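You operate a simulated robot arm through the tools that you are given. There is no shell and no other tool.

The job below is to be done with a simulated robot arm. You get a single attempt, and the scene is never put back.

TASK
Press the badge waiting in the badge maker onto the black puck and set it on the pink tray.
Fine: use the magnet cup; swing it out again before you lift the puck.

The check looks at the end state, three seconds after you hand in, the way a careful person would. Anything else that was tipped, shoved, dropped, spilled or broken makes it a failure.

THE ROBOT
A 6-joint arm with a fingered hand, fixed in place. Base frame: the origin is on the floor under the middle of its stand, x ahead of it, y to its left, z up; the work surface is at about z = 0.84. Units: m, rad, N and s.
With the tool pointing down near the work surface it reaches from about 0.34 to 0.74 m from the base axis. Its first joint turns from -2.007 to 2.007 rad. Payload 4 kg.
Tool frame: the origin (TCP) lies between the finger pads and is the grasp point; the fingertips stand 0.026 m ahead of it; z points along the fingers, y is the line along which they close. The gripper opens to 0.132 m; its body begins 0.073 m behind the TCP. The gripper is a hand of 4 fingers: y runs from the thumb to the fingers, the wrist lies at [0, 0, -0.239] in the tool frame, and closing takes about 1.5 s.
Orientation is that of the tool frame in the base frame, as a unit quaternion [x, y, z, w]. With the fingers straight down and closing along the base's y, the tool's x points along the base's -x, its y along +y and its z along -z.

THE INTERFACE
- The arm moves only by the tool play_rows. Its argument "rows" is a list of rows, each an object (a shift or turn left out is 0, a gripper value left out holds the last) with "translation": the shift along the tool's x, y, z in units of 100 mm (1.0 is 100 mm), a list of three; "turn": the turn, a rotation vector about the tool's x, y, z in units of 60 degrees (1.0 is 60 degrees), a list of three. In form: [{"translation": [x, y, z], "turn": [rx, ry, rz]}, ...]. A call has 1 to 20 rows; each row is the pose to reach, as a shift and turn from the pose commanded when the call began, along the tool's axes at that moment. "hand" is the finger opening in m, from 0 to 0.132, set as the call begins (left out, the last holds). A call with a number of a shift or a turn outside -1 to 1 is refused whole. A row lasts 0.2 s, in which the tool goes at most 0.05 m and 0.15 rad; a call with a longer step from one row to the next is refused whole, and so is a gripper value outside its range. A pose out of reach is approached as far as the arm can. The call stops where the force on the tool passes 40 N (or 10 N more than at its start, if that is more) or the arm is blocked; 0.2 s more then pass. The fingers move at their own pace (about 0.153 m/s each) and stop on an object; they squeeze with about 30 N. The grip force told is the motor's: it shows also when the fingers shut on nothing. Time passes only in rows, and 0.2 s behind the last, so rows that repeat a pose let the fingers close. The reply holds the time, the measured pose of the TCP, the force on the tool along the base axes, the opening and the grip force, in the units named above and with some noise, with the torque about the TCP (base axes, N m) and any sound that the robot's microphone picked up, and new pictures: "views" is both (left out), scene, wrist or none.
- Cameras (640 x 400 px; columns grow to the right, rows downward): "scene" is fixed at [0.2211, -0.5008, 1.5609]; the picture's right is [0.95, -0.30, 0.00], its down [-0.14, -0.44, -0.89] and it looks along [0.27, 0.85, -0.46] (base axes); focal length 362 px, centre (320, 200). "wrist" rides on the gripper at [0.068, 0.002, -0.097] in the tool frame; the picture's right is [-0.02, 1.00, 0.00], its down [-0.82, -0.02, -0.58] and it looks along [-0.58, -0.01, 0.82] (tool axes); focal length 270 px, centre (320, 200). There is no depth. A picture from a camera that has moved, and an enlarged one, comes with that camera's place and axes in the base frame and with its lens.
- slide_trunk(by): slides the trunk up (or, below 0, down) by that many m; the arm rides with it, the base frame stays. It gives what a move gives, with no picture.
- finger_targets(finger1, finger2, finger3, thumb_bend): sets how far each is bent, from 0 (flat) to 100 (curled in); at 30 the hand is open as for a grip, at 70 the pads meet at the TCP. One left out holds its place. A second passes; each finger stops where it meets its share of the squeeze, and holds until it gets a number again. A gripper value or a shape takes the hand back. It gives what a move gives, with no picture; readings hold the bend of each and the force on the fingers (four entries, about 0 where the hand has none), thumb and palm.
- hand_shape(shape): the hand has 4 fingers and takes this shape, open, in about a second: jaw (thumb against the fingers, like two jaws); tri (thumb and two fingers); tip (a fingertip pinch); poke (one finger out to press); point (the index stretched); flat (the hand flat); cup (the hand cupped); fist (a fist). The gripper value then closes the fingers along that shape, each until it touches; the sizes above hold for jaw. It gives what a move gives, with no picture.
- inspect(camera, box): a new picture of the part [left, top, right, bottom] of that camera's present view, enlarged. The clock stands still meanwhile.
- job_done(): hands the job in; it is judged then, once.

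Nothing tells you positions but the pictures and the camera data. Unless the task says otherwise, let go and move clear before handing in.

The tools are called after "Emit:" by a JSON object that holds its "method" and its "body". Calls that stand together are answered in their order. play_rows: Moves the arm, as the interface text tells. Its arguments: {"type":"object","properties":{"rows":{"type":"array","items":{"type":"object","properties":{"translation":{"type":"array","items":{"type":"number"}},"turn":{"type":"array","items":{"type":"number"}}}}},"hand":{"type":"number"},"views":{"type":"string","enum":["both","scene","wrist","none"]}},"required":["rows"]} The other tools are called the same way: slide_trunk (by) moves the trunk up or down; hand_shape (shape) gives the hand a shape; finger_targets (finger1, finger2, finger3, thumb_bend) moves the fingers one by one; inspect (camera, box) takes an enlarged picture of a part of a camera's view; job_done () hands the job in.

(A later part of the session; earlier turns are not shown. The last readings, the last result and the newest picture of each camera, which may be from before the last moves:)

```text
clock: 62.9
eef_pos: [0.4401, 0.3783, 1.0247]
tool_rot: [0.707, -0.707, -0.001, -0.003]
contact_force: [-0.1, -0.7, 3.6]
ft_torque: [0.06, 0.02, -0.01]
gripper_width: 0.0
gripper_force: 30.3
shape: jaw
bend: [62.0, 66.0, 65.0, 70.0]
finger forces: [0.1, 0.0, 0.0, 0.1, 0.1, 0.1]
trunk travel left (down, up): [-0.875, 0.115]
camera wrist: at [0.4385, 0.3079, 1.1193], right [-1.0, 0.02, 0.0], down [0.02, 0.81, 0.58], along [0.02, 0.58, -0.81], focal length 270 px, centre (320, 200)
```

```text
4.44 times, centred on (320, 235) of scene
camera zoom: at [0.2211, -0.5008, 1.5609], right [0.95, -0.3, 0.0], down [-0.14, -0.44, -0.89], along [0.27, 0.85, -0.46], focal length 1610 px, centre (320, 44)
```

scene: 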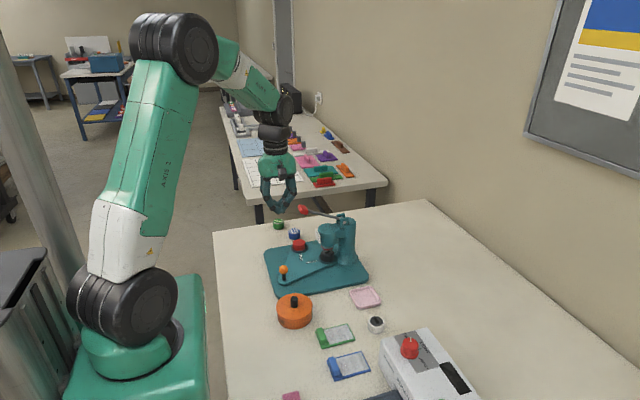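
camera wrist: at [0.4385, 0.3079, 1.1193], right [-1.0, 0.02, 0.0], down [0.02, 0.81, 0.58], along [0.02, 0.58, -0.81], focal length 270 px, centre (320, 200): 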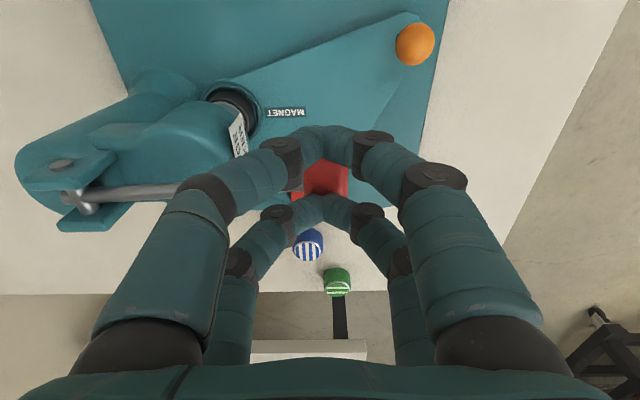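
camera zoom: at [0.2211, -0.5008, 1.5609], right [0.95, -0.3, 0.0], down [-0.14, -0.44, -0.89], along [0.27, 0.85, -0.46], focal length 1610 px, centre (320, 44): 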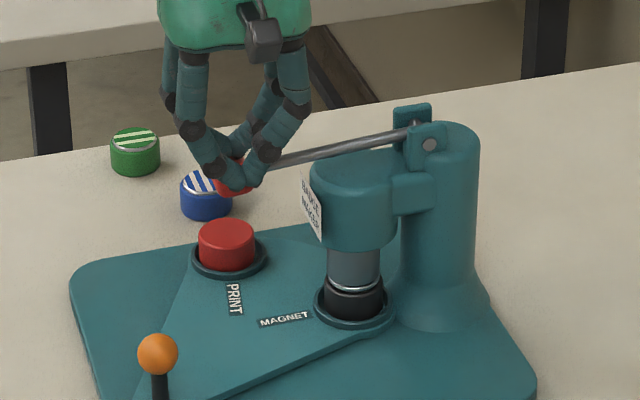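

The lever springs back up with my hand. I'll let it rise fully and then look at the pressed puck.

Emit:
{"method": "play_rows", "body": {"rows": [{"translation": [0, 0.03, -0.1]}, {"translation": [0, 0.04, -0.2]}, {"translation": [0, 0.04, -0.3]}, {"translation": [0, 0.02, -0.4]}, {"translation": [0, -0.02, -0.5]}, {"translation": [0, -0.06, -0.6]}, {"translation": [0, -0.08, -0.7]}, {"translation": [0, -0.08, -0.85]}, {"translation": [0, -0.08, -1.0]}, {"translation": [0, -0.08, -1.0]}], "views": "both"}}

Emit:
{"method": "inspect", "body": {"camera": "scene", "box": [265, 190, 375, 290]}}

Emit:
{"method": "inspect", "body": {"camera": "scene", "box": [312, 235, 347, 275]}}

```text
clock: 65.1
eef_pos: [0.447, 0.3751, 1.1227]
tool_rot: [-0.707, 0.707, 0.001, 0.003]
contact_force: [-0.4, 0.0, -0.5]
ft_torque: [-0.03, -0.02, -0.01]
gripper_width: 0.0
gripper_force: 30.3
shape: jaw
bend: [62.0, 66.0, 65.0, 70.0]
finger forces: [0.0, 0.1, 0.0, 0.0, 0.0, 0.0]
trunk travel left (down, up): [-0.875, 0.115]
camera wrist: at [0.4463, 0.3057, 1.2185], right [-1.0, 0.02, 0.0], down [0.02, 0.81, 0.58], along [0.02, 0.58, -0.81], focal length 270 px, centre (320, 200)
```

scene: 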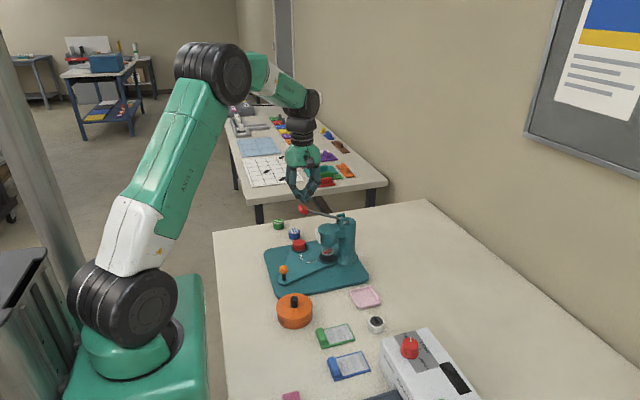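
wrist: 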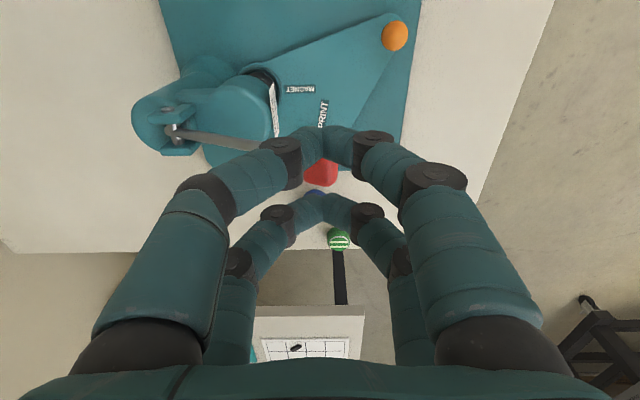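

```text
4.00 times, centred on (320, 240) of scene
camera zoom: at [0.2211, -0.5008, 1.5609], right [0.95, -0.3, 0.0], down [-0.14, -0.44, -0.89], along [0.27, 0.85, -0.46], focal length 1449 px, centre (320, 40)
```

zoom: 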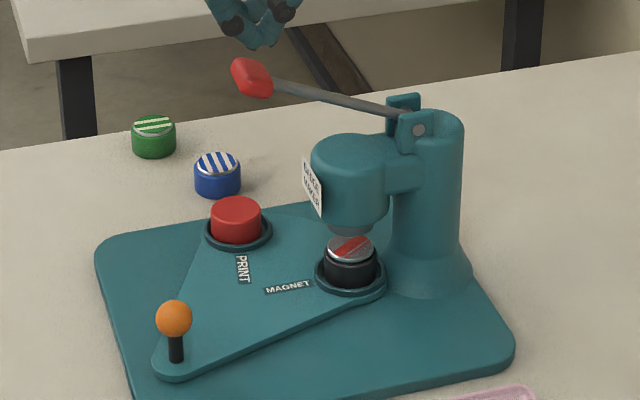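

```text
10.00 times, centred on (330, 255) of scene
camera zoom: at [0.2211, -0.5008, 1.5609], right [0.95, -0.3, 0.0], down [-0.14, -0.44, -0.89], along [0.27, 0.85, -0.46], focal length 3622 px, centre (225, -350)
```

zoom: 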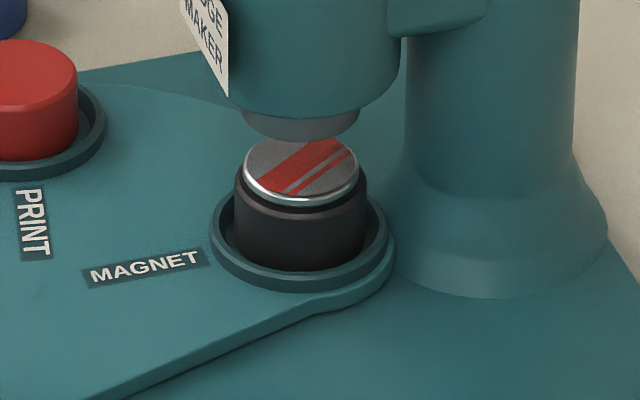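

The red-striped badge with its silver rim is now on the black puck, and the lever is back up. Next I'll swing the plate out again. I'll move over to the knob at about (0.368, 0.335) and open the fingers.

Emit:
{"method": "play_rows", "body": {"rows": [{"translation": [0.08, 0.2, 0]}, {"translation": [0.18, 0.4, 0]}, {"translation": [0.28, 0.6, 0]}, {"translation": [0.4, 0.79, 0]}, {"translation": [0.4, 0.79, 0]}], "hand": 0.055, "views": "none"}}

Emit:
{"method": "play_rows", "body": {"rows": [{"translation": [0, 0, 0.3]}, {"translation": [0, 0, 0.6]}, {"translation": [0, 0, 0.9]}, {"translation": [0, 0, 1.0]}, {"translation": [0, 0, 1.0]}], "views": "wrist"}}

Emit:
{"method": "inspect", "body": {"camera": "wrist", "box": [220, 60, 420, 210]}}

Emit:
{"method": "inspect", "body": {"camera": "scene", "box": [245, 180, 375, 290]}}

```text
clock: 66.3
eef_pos: [0.3671, 0.3378, 1.1236]
tool_rot: [-0.707, 0.708, 0.001, 0.003]
contact_force: [0.3, -0.4, -0.2]
ft_torque: [0.03, -0.04, -0.04]
gripper_width: 0.0547
gripper_force: 0.0
shape: jaw
bend: [73.0, 73.0, 73.0, 70.0]
finger forces: [0.1, 0.0, 0.1, 0.0, 0.0, 0.1]
trunk travel left (down, up): [-0.875, 0.115]
```

```text
clock: 67.5
eef_pos: [0.3682, 0.3378, 1.0241]
tool_rot: [0.707, -0.707, 0.0, -0.003]
contact_force: [0.7, 0.1, -1.0]
ft_torque: [-0.02, 0.03, 0.01]
gripper_width: 0.0545
gripper_force: 0.2
shape: jaw
bend: [73.0, 73.0, 73.0, 70.0]
finger forces: [0.1, 0.0, 0.0, 0.0, 0.1, 0.1]
trunk travel left (down, up): [-0.875, 0.115]
camera wrist: at [0.3672, 0.2678, 1.1187], right [-1.0, 0.02, 0.0], down [0.02, 0.81, 0.58], along [0.02, 0.58, -0.81], focal length 270 px, centre (320, 200)
```

wrist: 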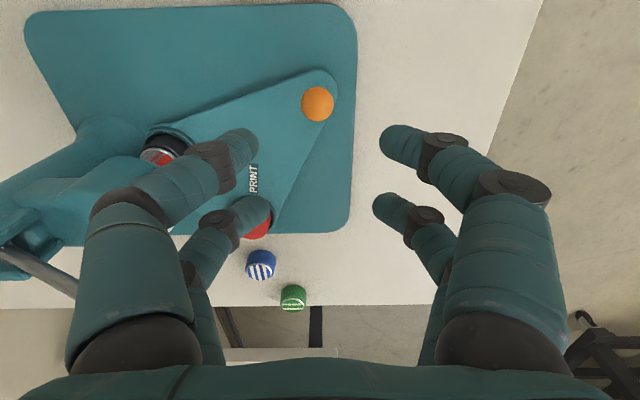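

```text
2.67 times, centred on (320, 135) of wrist
camera zoom: at [0.3672, 0.2678, 1.1187], right [-1.0, 0.02, 0.0], down [0.02, 0.81, 0.58], along [0.02, 0.58, -0.81], focal length 721 px, centre (320, 373)
```

zoom: 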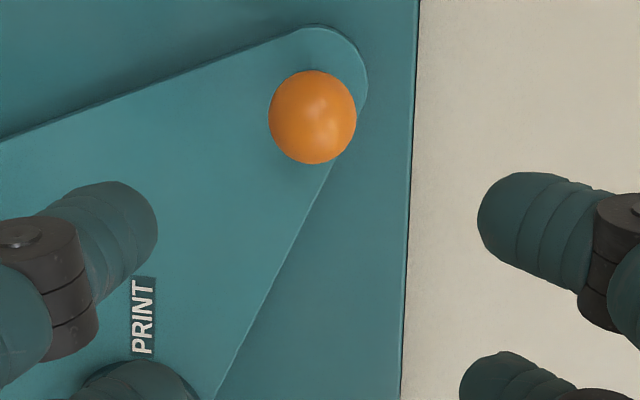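

```text
3.64 times, centred on (310, 235) of scene
camera zoom: at [0.2211, -0.5008, 1.5609], right [0.95, -0.3, 0.0], down [-0.14, -0.44, -0.89], along [0.27, 0.85, -0.46], focal length 1317 px, centre (356, 73)
```

zoom: 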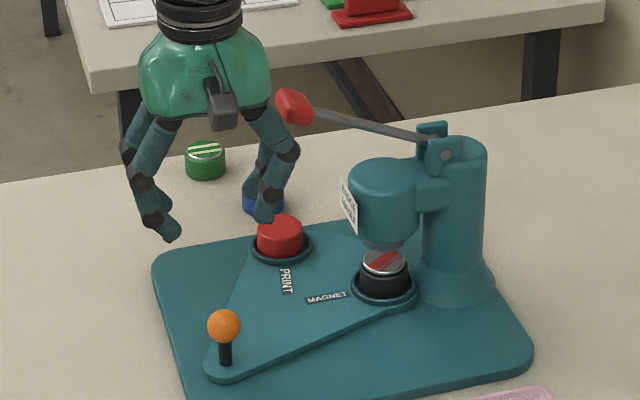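

The knob is right below at about (0.370, 0.334). I'll lower the open fingers around it, levelling out the tiny tilt, and close around the stalk.

Emit:
{"method": "play_rows", "body": {"rows": [{"translation": [0.02, 0, 0.3], "turn": [-0.0041, 0.0041, 0]}, {"translation": [0.02, 0, 0.6], "turn": [-0.0041, 0.0041, 0]}, {"translation": [0.02, 0, 0.8], "turn": [-0.0041, 0.0041, 0]}, {"translation": [0.02, 0, 0.9], "turn": [-0.0041, 0.0041, 0]}, {"translation": [0.02, 0, 0.9], "turn": [-0.0041, 0.0041, 0]}], "views": "wrist"}}

Emit:
{"method": "inspect", "body": {"camera": "wrist", "box": [220, 80, 420, 230]}}

```text
clock: 68.7
eef_pos: [0.3714, 0.335, 0.9316]
tool_rot: [-0.707, 0.707, 0.0, 0.0]
contact_force: [0.1, -0.4, 0.6]
ft_torque: [0.02, 0.02, -0.02]
gripper_width: 0.0547
gripper_force: 0.1
shape: jaw
bend: [73.0, 73.0, 73.0, 70.0]
finger forces: [0.1, 0.0, 0.0, 0.0, 0.1, 0.1]
trunk travel left (down, up): [-0.875, 0.115]
camera wrist: at [0.3686, 0.2663, 1.0278], right [-1.0, 0.02, 0.0], down [0.02, 0.82, 0.58], along [0.01, 0.58, -0.82], focal length 270 px, centre (320, 200)
```

wrist: 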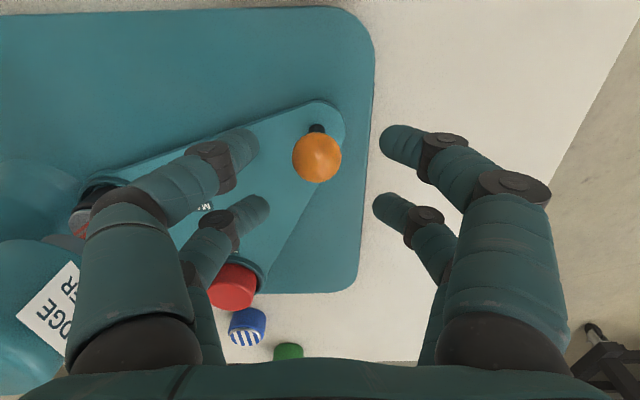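

```text
2.67 times, centred on (320, 155) of wrist
camera zoom: at [0.3686, 0.2663, 1.0278], right [-1.0, 0.02, 0.0], down [0.02, 0.82, 0.58], along [0.01, 0.58, -0.82], focal length 721 px, centre (320, 320)
```

zoom: 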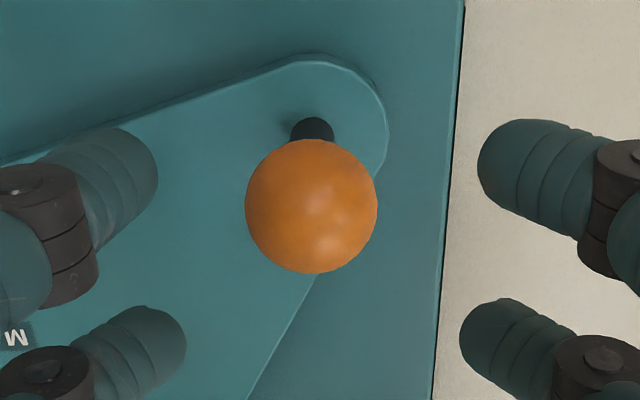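

Emit:
{"method": "play_rows", "body": {"rows": [{"translation": [0, -0.01, 0.15]}, {"translation": [0, -0.01, 0.3]}, {"translation": [0, -0.01, 0.36]}, {"translation": [0, -0.01, 0.36]}], "views": "none"}}

Emit:
{"method": "play_rows", "body": {"rows": [{"translation": [0, 0, 0]}, {"translation": [0, 0, 0]}, {"translation": [0, 0, 0]}, {"translation": [0, 0, 0]}, {"translation": [0, 0, 0]}, {"translation": [0, 0, 0]}], "hand": 0.0, "views": "wrist"}}

Emit:
{"method": "inspect", "body": {"camera": "scene", "box": [245, 190, 375, 300]}}

```text
clock: 69.7
eef_pos: [0.3693, 0.3369, 0.8981]
tool_rot: [-0.707, 0.707, 0.0, 0.0]
contact_force: [1.1, 0.7, -0.2]
ft_torque: [0.02, -0.01, -0.03]
gripper_width: 0.0545
gripper_force: 0.1
shape: jaw
bend: [73.0, 73.0, 73.0, 70.0]
finger forces: [0.0, 0.1, 0.1, 0.0, 0.0, 0.0]
trunk travel left (down, up): [-0.875, 0.115]
```

```text
clock: 71.1
eef_pos: [0.369, 0.3358, 0.8987]
tool_rot: [-0.707, 0.707, 0.0, 0.0]
contact_force: [0.4, -1.1, 0.1]
ft_torque: [0.02, 0.05, 0.04]
gripper_width: 0.0
gripper_force: 30.2
shape: jaw
bend: [64.0, 65.0, 65.0, 70.0]
finger forces: [0.0, 0.0, 0.0, 0.0, 0.7, 0.1]
trunk travel left (down, up): [-0.875, 0.115]
camera wrist: at [0.3691, 0.267, 0.9932], right [-1.0, 0.02, 0.0], down [0.02, 0.82, 0.58], along [0.01, 0.58, -0.82], focal length 270 px, centre (320, 200)
```

wrist: 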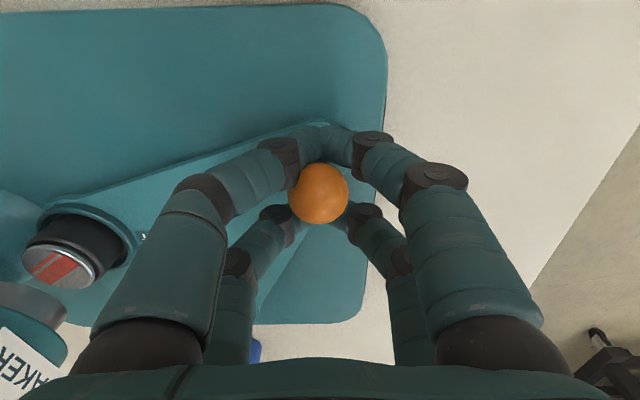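

```text
3.64 times, centred on (310, 245) of scene
camera zoom: at [0.2211, -0.5008, 1.5609], right [0.95, -0.3, 0.0], down [-0.14, -0.44, -0.89], along [0.27, 0.85, -0.46], focal length 1317 px, centre (356, 36)
```

zoom: 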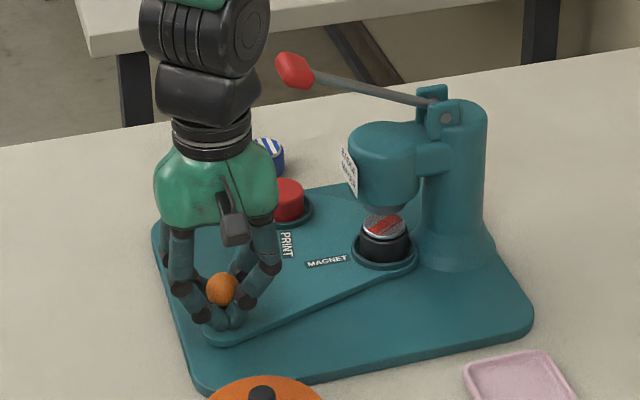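

The stalk is caged again. I'll swing back clockwise along the same arc and check about halfway.

Emit:
{"method": "play_rows", "body": {"rows": [{"translation": [-0.032, 0.023, 0]}, {"translation": [-0.064, 0.046, 0]}, {"translation": [-0.098, 0.067, 0]}, {"translation": [-0.132, 0.087, 0]}, {"translation": [-0.167, 0.105, 0]}, {"translation": [-0.203, 0.122, 0]}, {"translation": [-0.24, 0.136, 0]}, {"translation": [-0.276, 0.15, 0]}, {"translation": [-0.314, 0.161, 0]}, {"translation": [-0.352, 0.171, 0]}, {"translation": [-0.391, 0.179, 0]}, {"translation": [-0.43, 0.186, 0]}, {"translation": [-0.469, 0.19, 0]}, {"translation": [-0.508, 0.194, 0]}, {"translation": [-0.548, 0.195, 0]}, {"translation": [-0.587, 0.196, 0]}, {"translation": [-0.587, 0.196, 0]}], "views": "both"}}

Emit:
{"method": "inspect", "body": {"camera": "scene", "box": [245, 190, 375, 300]}}

Emit:
{"method": "inspect", "body": {"camera": "wrist", "box": [220, 80, 420, 230]}}

```text
clock: 74.7
eef_pos: [0.3497, 0.3932, 0.8979]
tool_rot: [0.707, -0.707, 0.0, 0.0]
contact_force: [0.2, -1.0, -1.0]
ft_torque: [-0.03, 0.01, -0.04]
gripper_width: 0.0001
gripper_force: 30.0
shape: jaw
bend: [64.0, 65.0, 65.0, 70.0]
finger forces: [0.1, 0.0, 0.0, 0.0, 0.3, 0.0]
trunk travel left (down, up): [-0.875, 0.115]
camera wrist: at [0.3492, 0.3252, 0.9931], right [-1.0, 0.02, 0.0], down [0.02, 0.82, 0.58], along [0.01, 0.58, -0.82], focal length 270 px, centre (320, 200)
```

scene: 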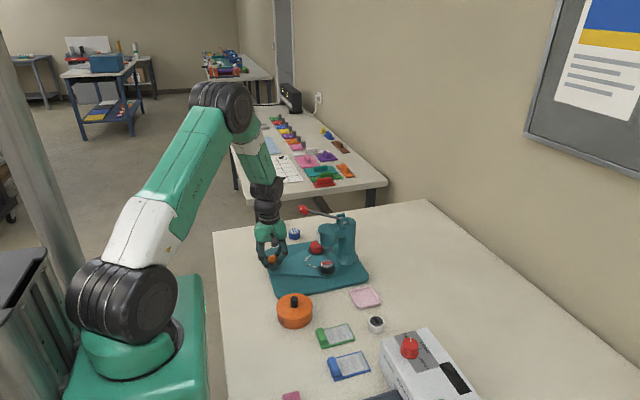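
wrist: 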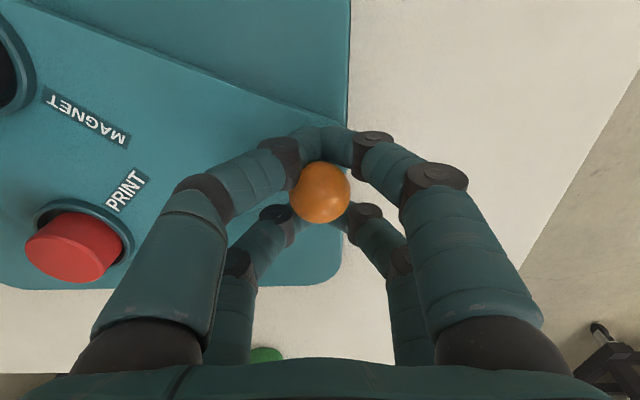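

```text
3.64 times, centred on (310, 245) of scene
camera zoom: at [0.2211, -0.5008, 1.5609], right [0.95, -0.3, 0.0], down [-0.14, -0.44, -0.89], along [0.27, 0.85, -0.46], focal length 1317 px, centre (356, 36)
```

zoom: 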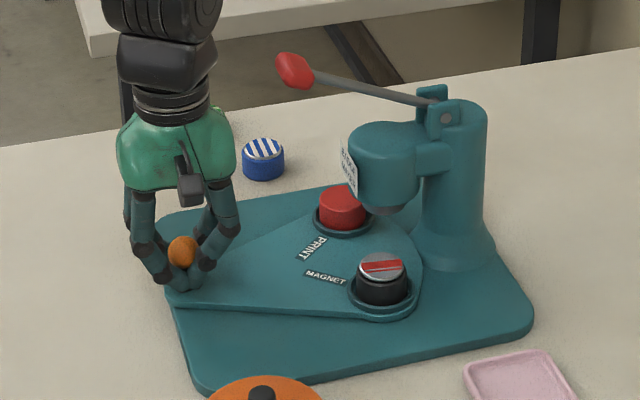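

```text
2.67 times, centred on (320, 155) of wrist
camera zoom: at [0.3492, 0.3252, 0.9931], right [-1.0, 0.02, 0.0], down [0.02, 0.82, 0.58], along [0.01, 0.58, -0.82], focal length 721 px, centre (320, 320)
```

zoom: 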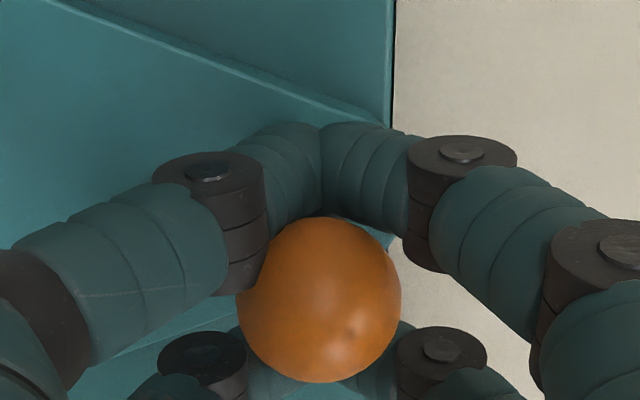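

It's working well: the magnet cup with the badge-topped puck is moving out. I'll continue along the arc toward the original position.

Emit:
{"method": "play_rows", "body": {"rows": [{"translation": [-0.04, -0.002, 0]}, {"translation": [-0.079, -0.006, 0]}, {"translation": [-0.118, -0.011, 0]}, {"translation": [-0.157, -0.018, 0]}, {"translation": [-0.196, -0.027, 0]}, {"translation": [-0.234, -0.038, 0]}, {"translation": [-0.271, -0.05, 0]}, {"translation": [-0.308, -0.064, 0]}, {"translation": [-0.344, -0.079, 0]}, {"translation": [-0.38, -0.096, 0]}, {"translation": [-0.415, -0.114, 0]}, {"translation": [-0.449, -0.134, 0]}, {"translation": [-0.482, -0.155, 0]}, {"translation": [-0.515, -0.178, 0]}, {"translation": [-0.515, -0.178, 0]}], "views": "both"}}

Emit:
{"method": "inspect", "body": {"camera": "scene", "box": [245, 190, 375, 300]}}

Emit:
{"method": "inspect", "body": {"camera": "wrist", "box": [220, 80, 420, 230]}}

```text
clock: 77.9
eef_pos: [0.3672, 0.4461, 0.8979]
tool_rot: [0.707, -0.707, 0.001, 0.0]
contact_force: [-0.2, -0.1, 0.1]
ft_torque: [0.02, 0.03, 0.0]
gripper_width: 0.0
gripper_force: 30.7
shape: jaw
bend: [66.0, 65.0, 65.0, 69.0]
finger forces: [0.1, 0.0, 0.0, 0.0, 0.0, 0.0]
trunk travel left (down, up): [-0.875, 0.115]
camera wrist: at [0.3671, 0.3772, 0.9928], right [-1.0, 0.02, 0.0], down [0.02, 0.82, 0.58], along [0.01, 0.58, -0.82], focal length 270 px, centre (320, 200)
```

scene: 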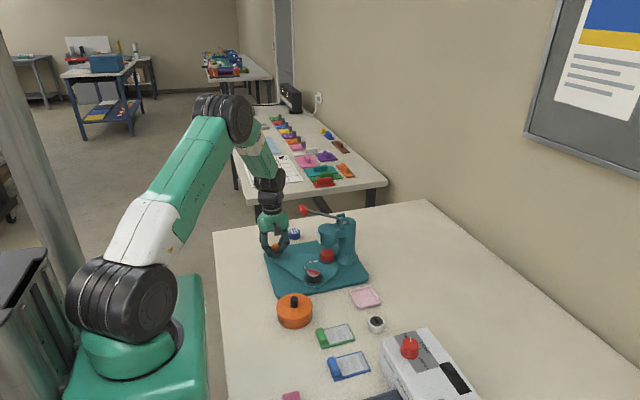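
wrist: 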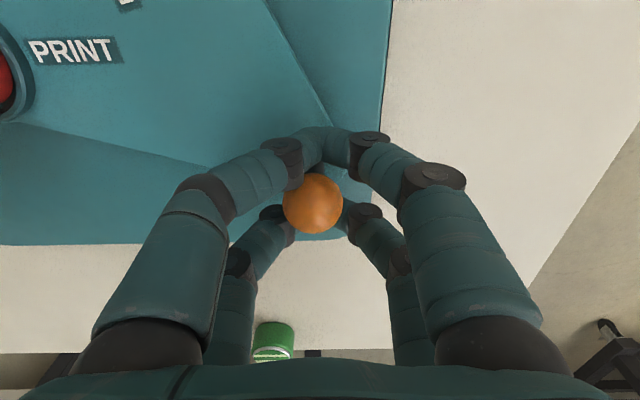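

```text
3.64 times, centred on (310, 245) of scene
camera zoom: at [0.2211, -0.5008, 1.5609], right [0.95, -0.3, 0.0], down [-0.14, -0.44, -0.89], along [0.27, 0.85, -0.46], focal length 1317 px, centre (356, 36)
```

zoom: 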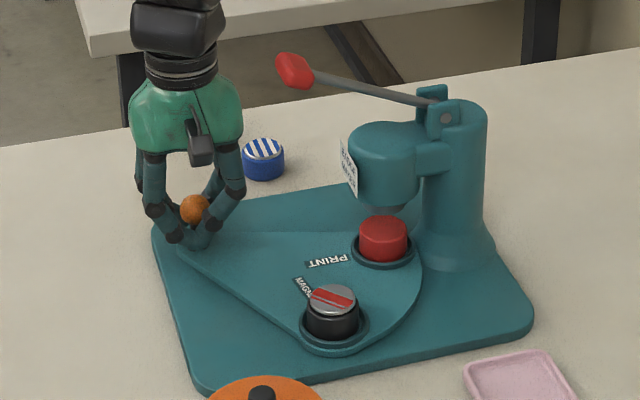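

```text
2.67 times, centred on (320, 155) of wrist
camera zoom: at [0.3671, 0.3772, 0.9928], right [-1.0, 0.02, 0.0], down [0.02, 0.82, 0.58], along [0.01, 0.58, -0.82], focal length 721 px, centre (320, 320)
```

zoom: 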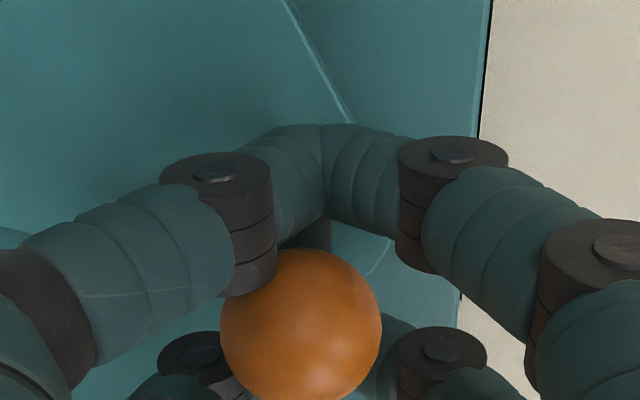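

The plate has snapped back to its starting position: the knob is at (0.372, 0.451) and the red puck is under the head again. I'll open the fingers and lift straight off the knob.

Emit:
{"method": "play_rows", "body": {"rows": [{"translation": [0, 0, 0]}, {"translation": [0, 0, 0]}, {"translation": [0, 0, 0]}, {"translation": [0, 0, -0.2]}, {"translation": [0, 0, -0.5]}, {"translation": [0, 0, -0.8]}, {"translation": [0, 0, -1.0]}, {"translation": [0, 0, -1.0]}], "hand": 0.06, "views": "wrist"}}

Emit:
{"method": "inspect", "body": {"camera": "scene", "box": [245, 190, 375, 300]}}

```text
clock: 79.7
eef_pos: [0.3661, 0.4465, 0.9967]
tool_rot: [0.707, -0.707, 0.0, 0.0]
contact_force: [-0.9, 0.4, -0.3]
ft_torque: [-0.01, 0.0, 0.0]
gripper_width: 0.0594
gripper_force: 0.0
shape: jaw
bend: [73.0, 73.0, 73.0, 70.0]
finger forces: [0.0, 0.1, 0.0, 0.0, 0.0, 0.0]
trunk travel left (down, up): [-0.875, 0.115]
camera wrist: at [0.3658, 0.3772, 1.0929], right [-1.0, 0.02, 0.0], down [0.02, 0.82, 0.58], along [0.01, 0.58, -0.82], focal length 270 px, centre (320, 200)
```

wrist: 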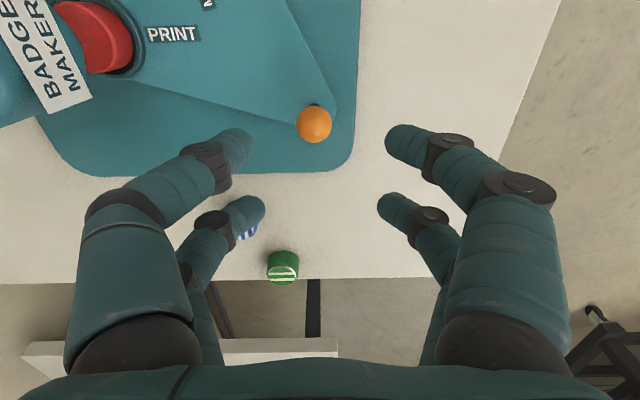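

```text
3.64 times, centred on (310, 245) of scene
camera zoom: at [0.2211, -0.5008, 1.5609], right [0.95, -0.3, 0.0], down [-0.14, -0.44, -0.89], along [0.27, 0.85, -0.46], focal length 1317 px, centre (356, 36)
```

zoom: 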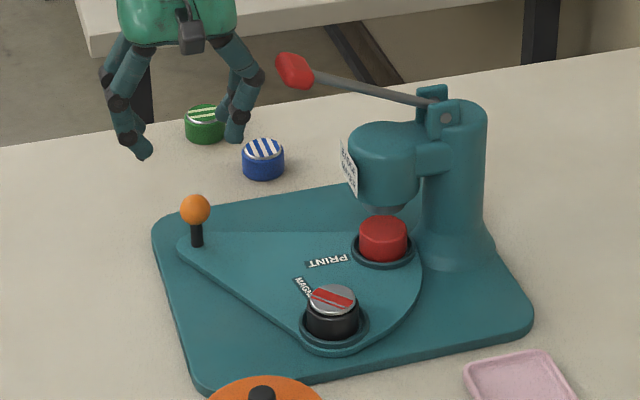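

Everything on the machine is in place. I'll go back around the lever to a spot above the magnet cup.

Emit:
{"method": "play_rows", "body": {"rows": [{"translation": [0.25, 0.05, 0]}, {"translation": [0.5, 0.1, 0]}, {"translation": [0.75, 0.1, 0]}, {"translation": [1.0, 0.1, 0]}, {"translation": [1.0, 0.1, 0]}], "views": "none"}}

Emit:
{"method": "play_rows", "body": {"rows": [{"translation": [0.25, 0, 0]}, {"translation": [0.4, -0.1, 0]}, {"translation": [0.4, -0.4, 0]}, {"translation": [0.4, -0.7, 0]}, {"translation": [0.4, -0.96, 0]}, {"translation": [0.4, -0.96, 0]}], "views": "both"}}

Emit:
{"method": "inspect", "body": {"camera": "wrist", "box": [240, 40, 400, 160]}}

Emit:
{"method": "inspect", "body": {"camera": "scene", "box": [270, 190, 380, 300]}}

```text
clock: 80.9
eef_pos: [0.3562, 0.3458, 0.9965]
tool_rot: [0.707, -0.707, 0.0, 0.0]
contact_force: [-0.1, 0.1, 0.2]
ft_torque: [0.01, 0.04, 0.03]
gripper_width: 0.0596
gripper_force: 0.1
shape: jaw
bend: [73.0, 73.0, 73.0, 70.0]
finger forces: [0.0, 0.0, 0.0, 0.1, 0.0, 0.0]
trunk travel left (down, up): [-0.875, 0.115]
```

```text
clock: 82.3
eef_pos: [0.4548, 0.306, 0.9985]
tool_rot: [-0.707, 0.707, -0.001, -0.001]
contact_force: [0.0, -0.9, 0.3]
ft_torque: [0.0, 0.02, -0.02]
gripper_width: 0.0597
gripper_force: 0.1
shape: jaw
bend: [73.0, 73.0, 73.0, 70.0]
finger forces: [0.1, 0.1, 0.1, 0.1, 0.0, 0.0]
trunk travel left (down, up): [-0.875, 0.115]
camera wrist: at [0.4541, 0.2363, 1.0937], right [-1.0, 0.02, 0.0], down [0.02, 0.82, 0.58], along [0.01, 0.58, -0.82], focal length 270 px, centre (320, 200)
```

scene: 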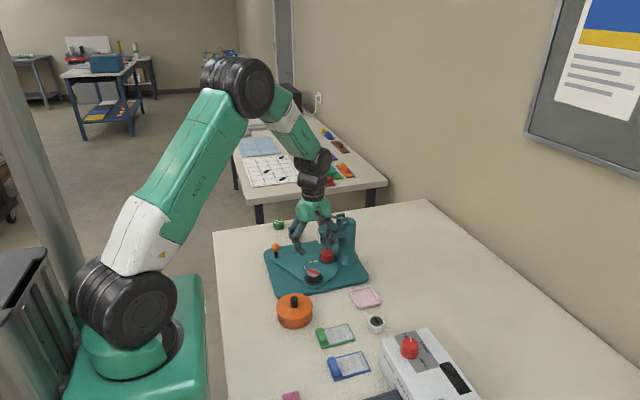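
wrist: 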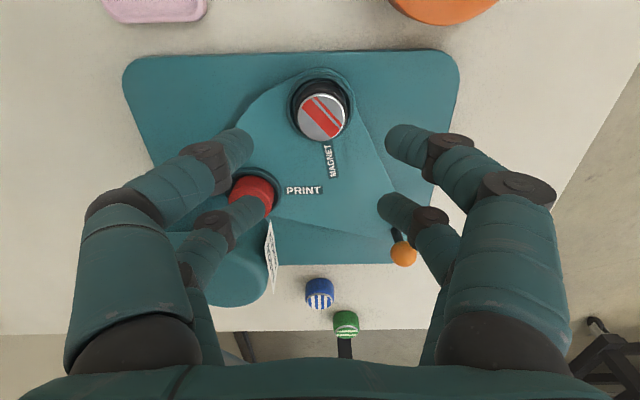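

```text
3.33 times, centred on (320, 100) of wrist
camera zoom: at [0.4541, 0.2363, 1.0937], right [-1.0, 0.02, 0.0], down [0.02, 0.82, 0.58], along [0.01, 0.58, -0.82], focal length 901 px, centre (320, 533)
```

zoom: 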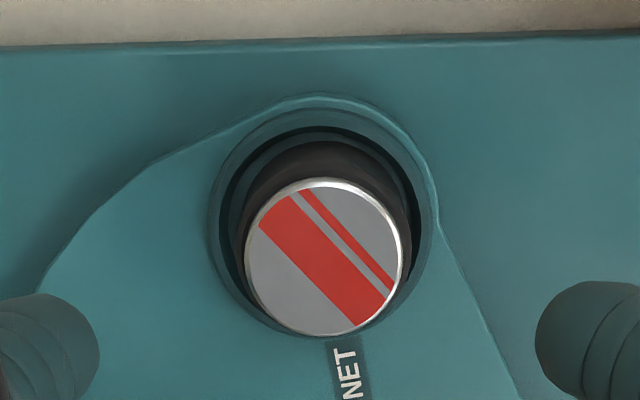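

```text
3.64 times, centred on (325, 245) of scene
camera zoom: at [0.2211, -0.5008, 1.5609], right [0.95, -0.3, 0.0], down [-0.14, -0.44, -0.89], along [0.27, 0.85, -0.46], focal length 1317 px, centre (302, 36)
```

zoom: 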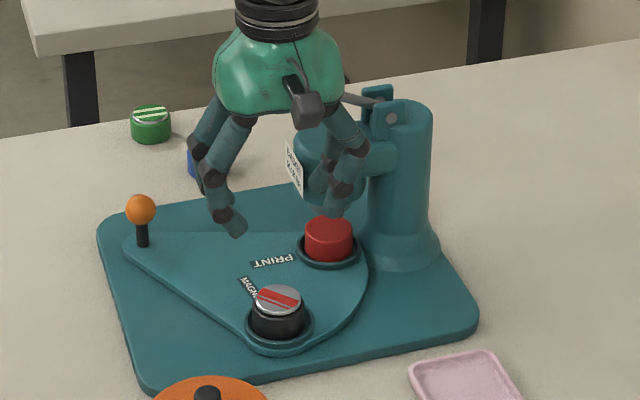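

The badge is straight on the puck, at about (0.4546, 0.305). I'll come straight down around it to the same height as before, just above the cup rim.

Emit:
{"method": "play_rows", "body": {"rows": [{"translation": [0, 0.013, 0.2]}, {"translation": [0, 0.013, 0.4]}, {"translation": [0, 0.013, 0.6]}, {"translation": [0, 0.013, 0.8]}, {"translation": [0, 0.013, 0.93]}, {"translation": [0, 0.013, 0.99]}, {"translation": [0, 0.013, 0.99]}], "views": "wrist"}}

Emit:
{"method": "inspect", "body": {"camera": "wrist", "box": [220, 80, 420, 230]}}

Emit:
{"method": "inspect", "body": {"camera": "scene", "box": [285, 235, 355, 295]}}

```text
clock: 83.9
eef_pos: [0.4523, 0.3064, 0.8993]
tool_rot: [-0.707, 0.707, 0.0, 0.0]
contact_force: [0.1, 0.6, 0.7]
ft_torque: [-0.02, -0.02, 0.01]
gripper_width: 0.0597
gripper_force: 0.2
shape: jaw
bend: [73.0, 73.0, 73.0, 70.0]
finger forces: [0.0, 0.0, 0.0, 0.0, 0.1, 0.0]
trunk travel left (down, up): [-0.875, 0.115]
camera wrist: at [0.4522, 0.2365, 0.9937], right [-1.0, 0.02, 0.0], down [0.02, 0.82, 0.58], along [0.01, 0.58, -0.82], focal length 270 px, centre (320, 200)
```

wrist: 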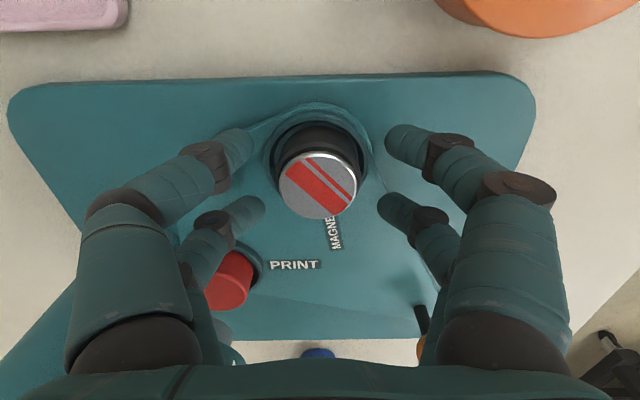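

```text
2.67 times, centred on (320, 155) of wrist
camera zoom: at [0.4522, 0.2365, 0.9937], right [-1.0, 0.02, 0.0], down [0.02, 0.82, 0.58], along [0.01, 0.58, -0.82], focal length 721 px, centre (320, 320)
```

zoom: 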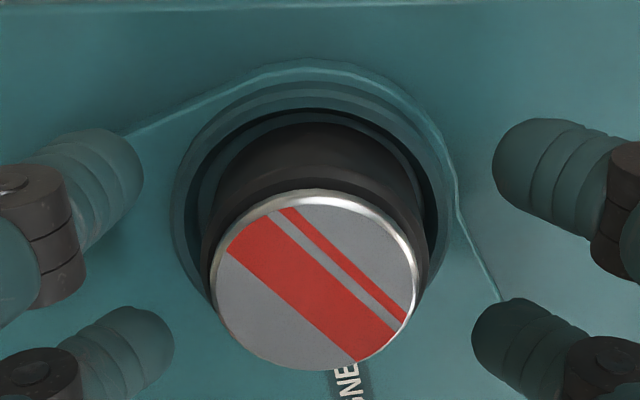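

```text
6.67 times, centred on (320, 265) of scene
camera zoom: at [0.2211, -0.5008, 1.5609], right [0.95, -0.3, 0.0], down [-0.14, -0.44, -0.89], along [0.27, 0.85, -0.46], focal length 2415 px, centre (320, -233)
```

zoom: 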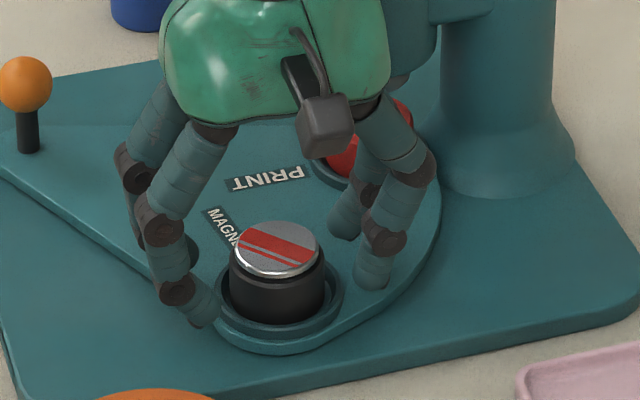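

Emit:
{"method": "play_rows", "body": {"rows": [{"translation": [0, 0, 0.01]}, {"translation": [0, 0, 0.02]}, {"translation": [0, 0, 0.02]}], "views": "none"}}

Emit:
{"method": "play_rows", "body": {"rows": [{"translation": [0, 0, 0]}, {"translation": [0, 0, 0]}, {"translation": [0, 0, 0]}, {"translation": [0, 0, 0]}, {"translation": [0, 0, 0]}, {"translation": [0, 0, 0]}, {"translation": [0, 0, 0]}], "hand": 0.0, "views": "wrist"}}

Emit:
{"method": "inspect", "body": {"camera": "scene", "box": [285, 235, 355, 295]}}

```text
clock: 84.7
eef_pos: [0.4536, 0.306, 0.8955]
tool_rot: [-0.707, 0.707, 0.0, 0.0]
contact_force: [-1.0, -0.2, -1.3]
ft_torque: [-0.01, 0.01, 0.01]
gripper_width: 0.0594
gripper_force: 0.1
shape: jaw
bend: [73.0, 73.0, 73.0, 70.0]
finger forces: [0.1, 0.0, 0.1, 0.0, 0.1, 0.1]
trunk travel left (down, up): [-0.875, 0.115]
```

```text
clock: 86.3
eef_pos: [0.4537, 0.3045, 0.8963]
tool_rot: [0.707, -0.707, 0.0, 0.0]
contact_force: [-0.7, -0.5, -0.1]
ft_torque: [0.0, 0.02, 0.0]
gripper_width: 0.0178
gripper_force: 30.4
shape: jaw
bend: [73.0, 73.0, 73.0, 70.0]
finger forces: [27.1, 29.8, 26.3, 0.0, 24.2, 0.0]
trunk travel left (down, up): [-0.875, 0.115]
camera wrist: at [0.4525, 0.2363, 0.9915], right [-1.0, 0.02, 0.0], down [0.02, 0.82, 0.58], along [0.01, 0.58, -0.82], focal length 270 px, centre (320, 200)
```

wrist: 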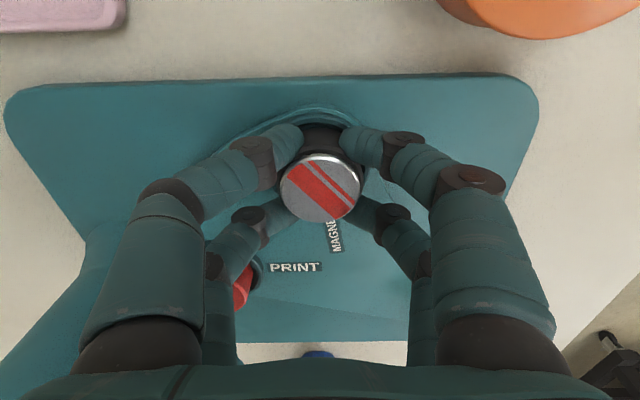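

```text
6.67 times, centred on (320, 265) of scene
camera zoom: at [0.2211, -0.5008, 1.5609], right [0.95, -0.3, 0.0], down [-0.14, -0.44, -0.89], along [0.27, 0.85, -0.46], focal length 2415 px, centre (320, -233)
```

zoom: 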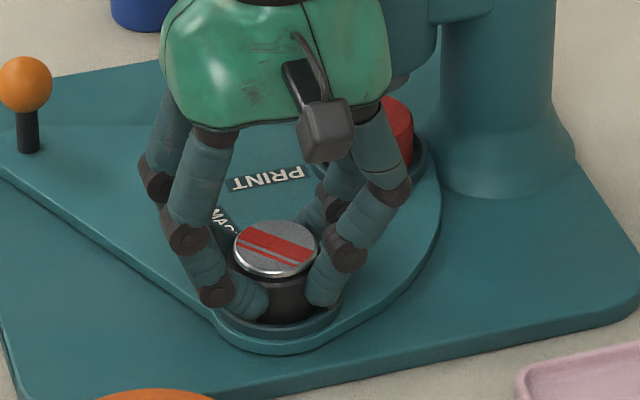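

All four fingers hold the puck below the badge. I'll lift straight out of the cup.

Emit:
{"method": "play_rows", "body": {"rows": [{"translation": [0, 0, -0.05]}, {"translation": [0, 0, -0.12]}, {"translation": [0, 0, -0.2]}, {"translation": [0, 0, -0.35]}, {"translation": [0, 0, -0.5]}, {"translation": [0, 0, -0.65]}, {"translation": [0, 0, -0.65]}], "views": "both"}}

Emit:
{"method": "inspect", "body": {"camera": "scene", "box": [270, 200, 400, 310]}}

Emit:
{"method": "inspect", "body": {"camera": "wrist", "box": [240, 80, 400, 230]}}

```text
clock: 87.9
eef_pos: [0.4544, 0.3053, 0.9604]
tool_rot: [-0.707, 0.707, 0.001, 0.0]
contact_force: [-0.3, -0.5, -0.1]
ft_torque: [0.02, 0.03, -0.01]
gripper_width: 0.0178
gripper_force: 30.2
shape: jaw
bend: [73.0, 73.0, 73.0, 70.0]
finger forces: [28.4, 30.6, 27.0, 0.0, 24.5, 0.1]
trunk travel left (down, up): [-0.875, 0.115]
camera wrist: at [0.4529, 0.237, 1.0566], right [-1.0, 0.02, 0.0], down [0.02, 0.82, 0.58], along [0.01, 0.58, -0.82], focal length 270 px, centre (320, 200)
```

scene: 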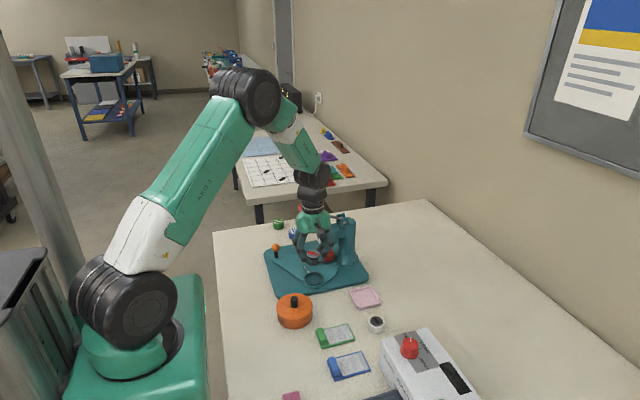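
wrist: 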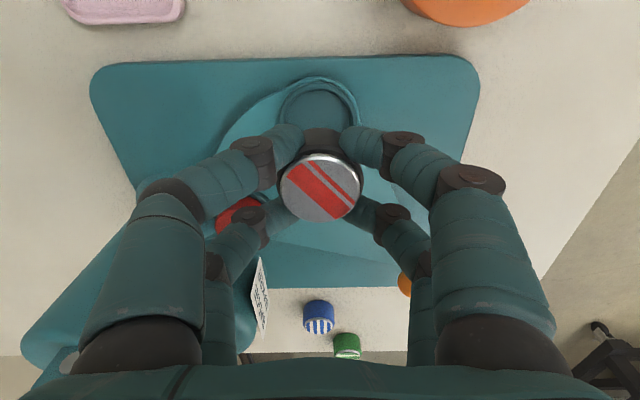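

```text
3.64 times, centred on (335, 255) of scene
camera zoom: at [0.2211, -0.5008, 1.5609], right [0.95, -0.3, 0.0], down [-0.14, -0.44, -0.89], along [0.27, 0.85, -0.46], focal length 1317 px, centre (266, 0)
```

zoom: 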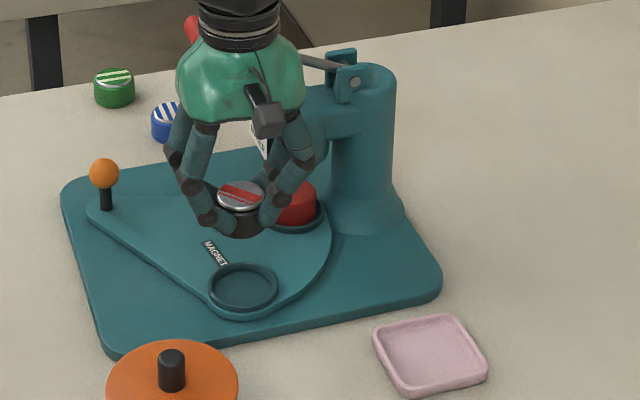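

```text
2.67 times, centred on (320, 155) of wrist
camera zoom: at [0.4529, 0.237, 1.0566], right [-1.0, 0.02, 0.0], down [0.02, 0.82, 0.58], along [0.01, 0.58, -0.82], focal length 721 px, centre (320, 320)
```

zoom: 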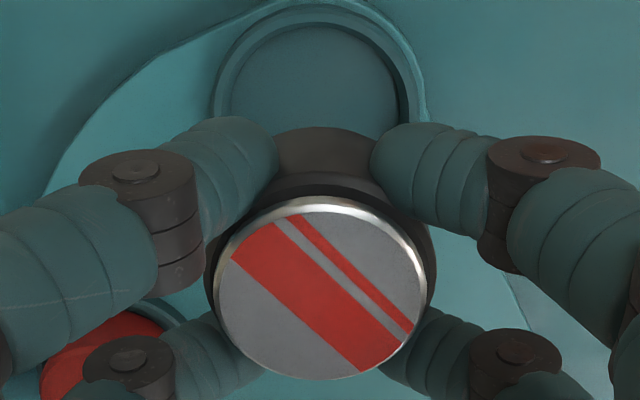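

The puck with its badge is held securely and the cup is empty. The pink tray's centre is at about (0.574, 0.204). I'll go right first, away from the press, and then forward over the tray.

Emit:
{"method": "play_rows", "body": {"rows": [{"translation": [0.2, 0, 0]}, {"translation": [0.4, -0.05, 0]}, {"translation": [0.6, -0.15, 0]}, {"translation": [0.8, -0.3, 0]}, {"translation": [1.0, -0.5, 0]}, {"translation": [1.0, -0.7, 0]}, {"translation": [1.0, -0.7, 0]}], "views": "none"}}

Emit:
{"method": "play_rows", "body": {"rows": [{"translation": [0, -0.2, 0]}, {"translation": [0, -0.4, 0]}, {"translation": [0, -0.497, 0]}, {"translation": [0, -0.497, 0]}], "views": "both"}}

Emit:
{"method": "inspect", "body": {"camera": "wrist", "box": [220, 60, 420, 230]}}

Emit:
{"method": "inspect", "body": {"camera": "scene", "box": [310, 230, 410, 330]}}

```text
clock: 89.5
eef_pos: [0.523, 0.2055, 0.9598]
tool_rot: [-0.707, 0.708, 0.0, 0.0]
contact_force: [0.2, 0.2, 0.3]
ft_torque: [-0.01, 0.06, -0.01]
gripper_width: 0.0179
gripper_force: 30.1
shape: jaw
bend: [73.0, 73.0, 73.0, 70.0]
finger forces: [29.2, 31.3, 27.5, 0.0, 24.9, 0.1]
trunk travel left (down, up): [-0.875, 0.115]
```

```text
clock: 90.5
eef_pos: [0.5741, 0.2041, 0.9612]
tool_rot: [-0.707, 0.707, -0.001, 0.0]
contact_force: [-0.3, -0.4, -0.5]
ft_torque: [0.01, 0.01, 0.02]
gripper_width: 0.0178
gripper_force: 29.7
shape: jaw
bend: [73.0, 73.0, 73.0, 70.0]
finger forces: [29.8, 31.7, 27.9, 0.1, 25.0, 0.0]
trunk travel left (down, up): [-0.875, 0.115]
camera wrist: at [0.573, 0.1362, 1.0567], right [-1.0, 0.02, 0.0], down [0.02, 0.82, 0.58], along [0.01, 0.58, -0.82], focal length 270 px, centre (320, 200)
```

scene: 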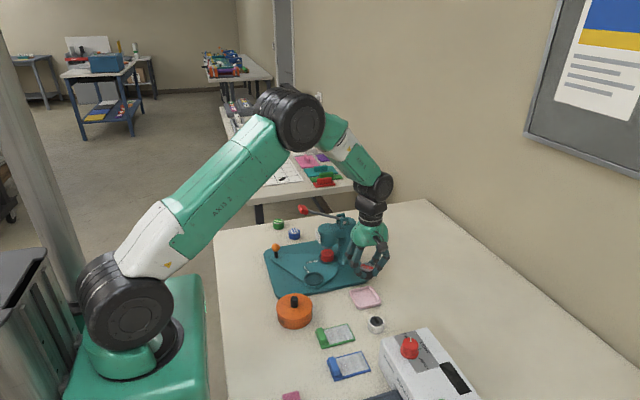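
wrist: 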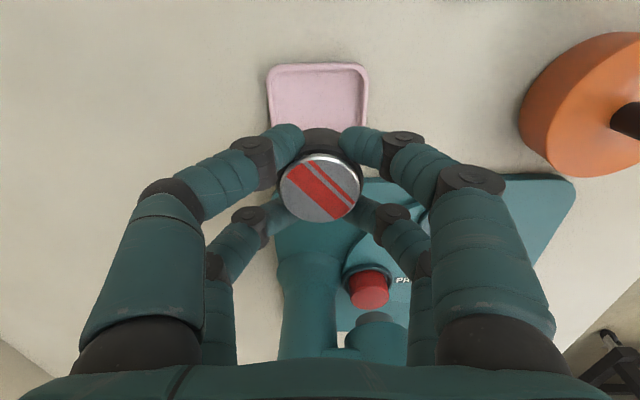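

```text
2.35 times, centred on (320, 145) of wrist
camera zoom: at [0.573, 0.1362, 1.0567], right [-1.0, 0.02, 0.0], down [0.02, 0.82, 0.58], along [0.01, 0.58, -0.82], focal length 636 px, centre (320, 329)
```

zoom: 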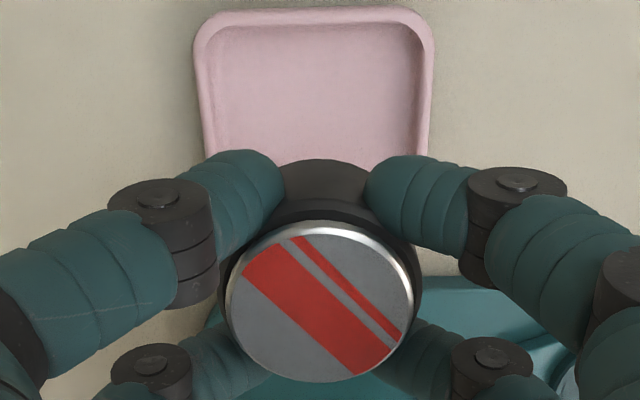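

```text
4.00 times, centred on (360, 280) of scene
camera zoom: at [0.2211, -0.5008, 1.5609], right [0.95, -0.3, 0.0], down [-0.14, -0.44, -0.89], along [0.27, 0.85, -0.46], focal length 1449 px, centre (160, -120)
```

zoom: 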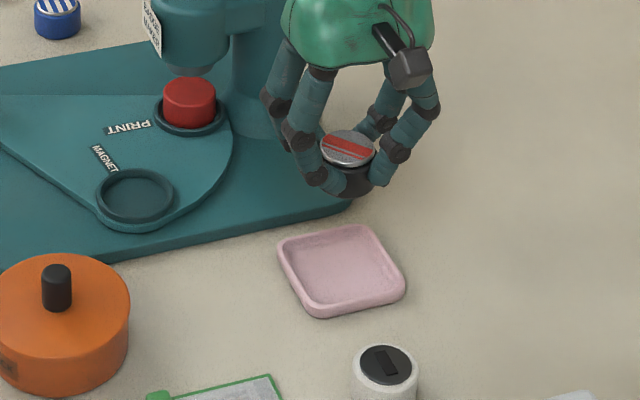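

The puck is within a millimetre of the tray centre. I'll lower it to just above the tray floor.

Emit:
{"method": "play_rows", "body": {"rows": [{"translation": [0, -0.005, 0.2]}, {"translation": [0, -0.008, 0.4]}, {"translation": [0, -0.008, 0.55]}, {"translation": [0, -0.008, 0.67]}, {"translation": [0, -0.008, 0.74]}, {"translation": [0, -0.008, 0.75]}, {"translation": [0, -0.008, 0.75]}], "views": "wrist"}}

Emit:
{"method": "inspect", "body": {"camera": "scene", "box": [330, 260, 400, 320]}}

Emit:
{"method": "inspect", "body": {"camera": "wrist", "box": [220, 80, 420, 230]}}

```text
clock: 92.1
eef_pos: [0.5734, 0.2054, 0.8863]
tool_rot: [-0.707, 0.707, 0.0, 0.0]
contact_force: [0.3, -0.5, -0.6]
ft_torque: [-0.01, 0.06, 0.02]
gripper_width: 0.0174
gripper_force: 30.4
shape: jaw
bend: [73.0, 73.0, 73.0, 70.0]
finger forces: [30.5, 32.3, 28.2, 0.0, 25.2, 0.0]
trunk travel left (down, up): [-0.875, 0.115]
camera wrist: at [0.5741, 0.137, 0.981], right [-1.0, 0.02, 0.0], down [0.02, 0.82, 0.58], along [0.01, 0.58, -0.82], focal length 270 px, centre (320, 200)
```

wrist: 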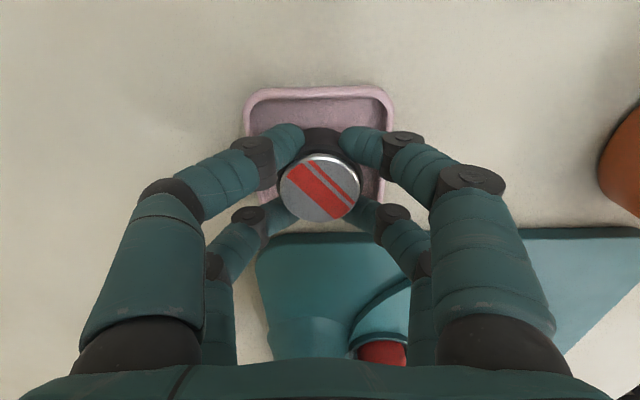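

```text
6.67 times, centred on (365, 290) of scene
camera zoom: at [0.2211, -0.5008, 1.5609], right [0.95, -0.3, 0.0], down [-0.14, -0.44, -0.89], along [0.27, 0.85, -0.46], focal length 2415 px, centre (20, -400)
```

zoom: 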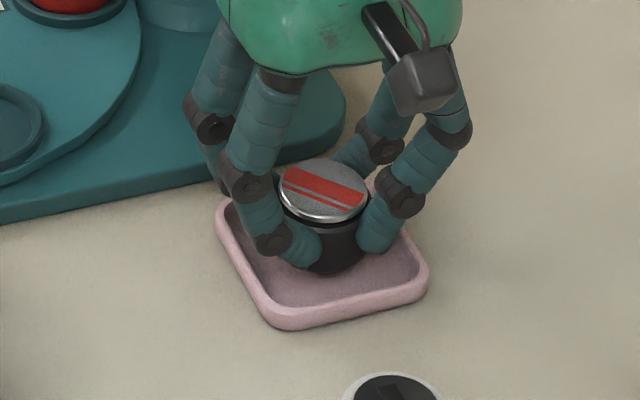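

```text
2.67 times, centred on (320, 155) of wrist
camera zoom: at [0.5741, 0.137, 0.981], right [-1.0, 0.02, 0.0], down [0.02, 0.82, 0.58], along [0.01, 0.58, -0.82], focal length 721 px, centre (320, 320)
```

zoom: 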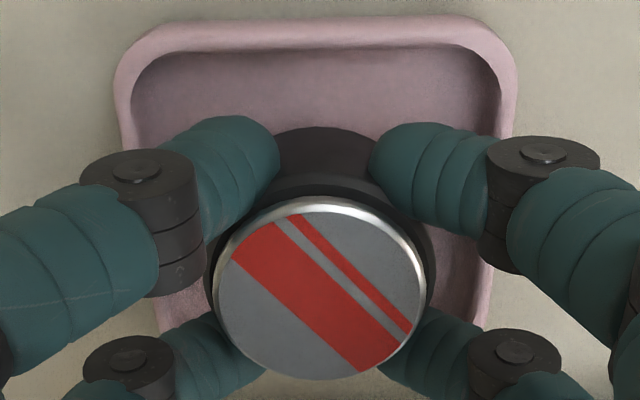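

The puck is just over the tray floor and the fingers fit inside the rim. I'll ease down the last few millimetres.

Emit:
{"method": "play_rows", "body": {"rows": [{"translation": [0, 0, 0.01]}, {"translation": [0, 0, 0.02]}, {"translation": [0, 0, 0.03]}, {"translation": [0, 0, 0.03]}], "views": "none"}}

```text
clock: 93.1
eef_pos: [0.5733, 0.2061, 0.8818]
tool_rot: [-0.707, 0.707, -0.001, 0.0]
contact_force: [-0.2, -0.2, 0.2]
ft_torque: [-0.02, 0.05, 0.02]
gripper_width: 0.0177
gripper_force: 30.1
shape: jaw
bend: [73.0, 73.0, 73.0, 70.0]
finger forces: [30.4, 32.4, 28.2, 0.0, 25.2, 0.0]
trunk travel left (down, up): [-0.875, 0.115]
```

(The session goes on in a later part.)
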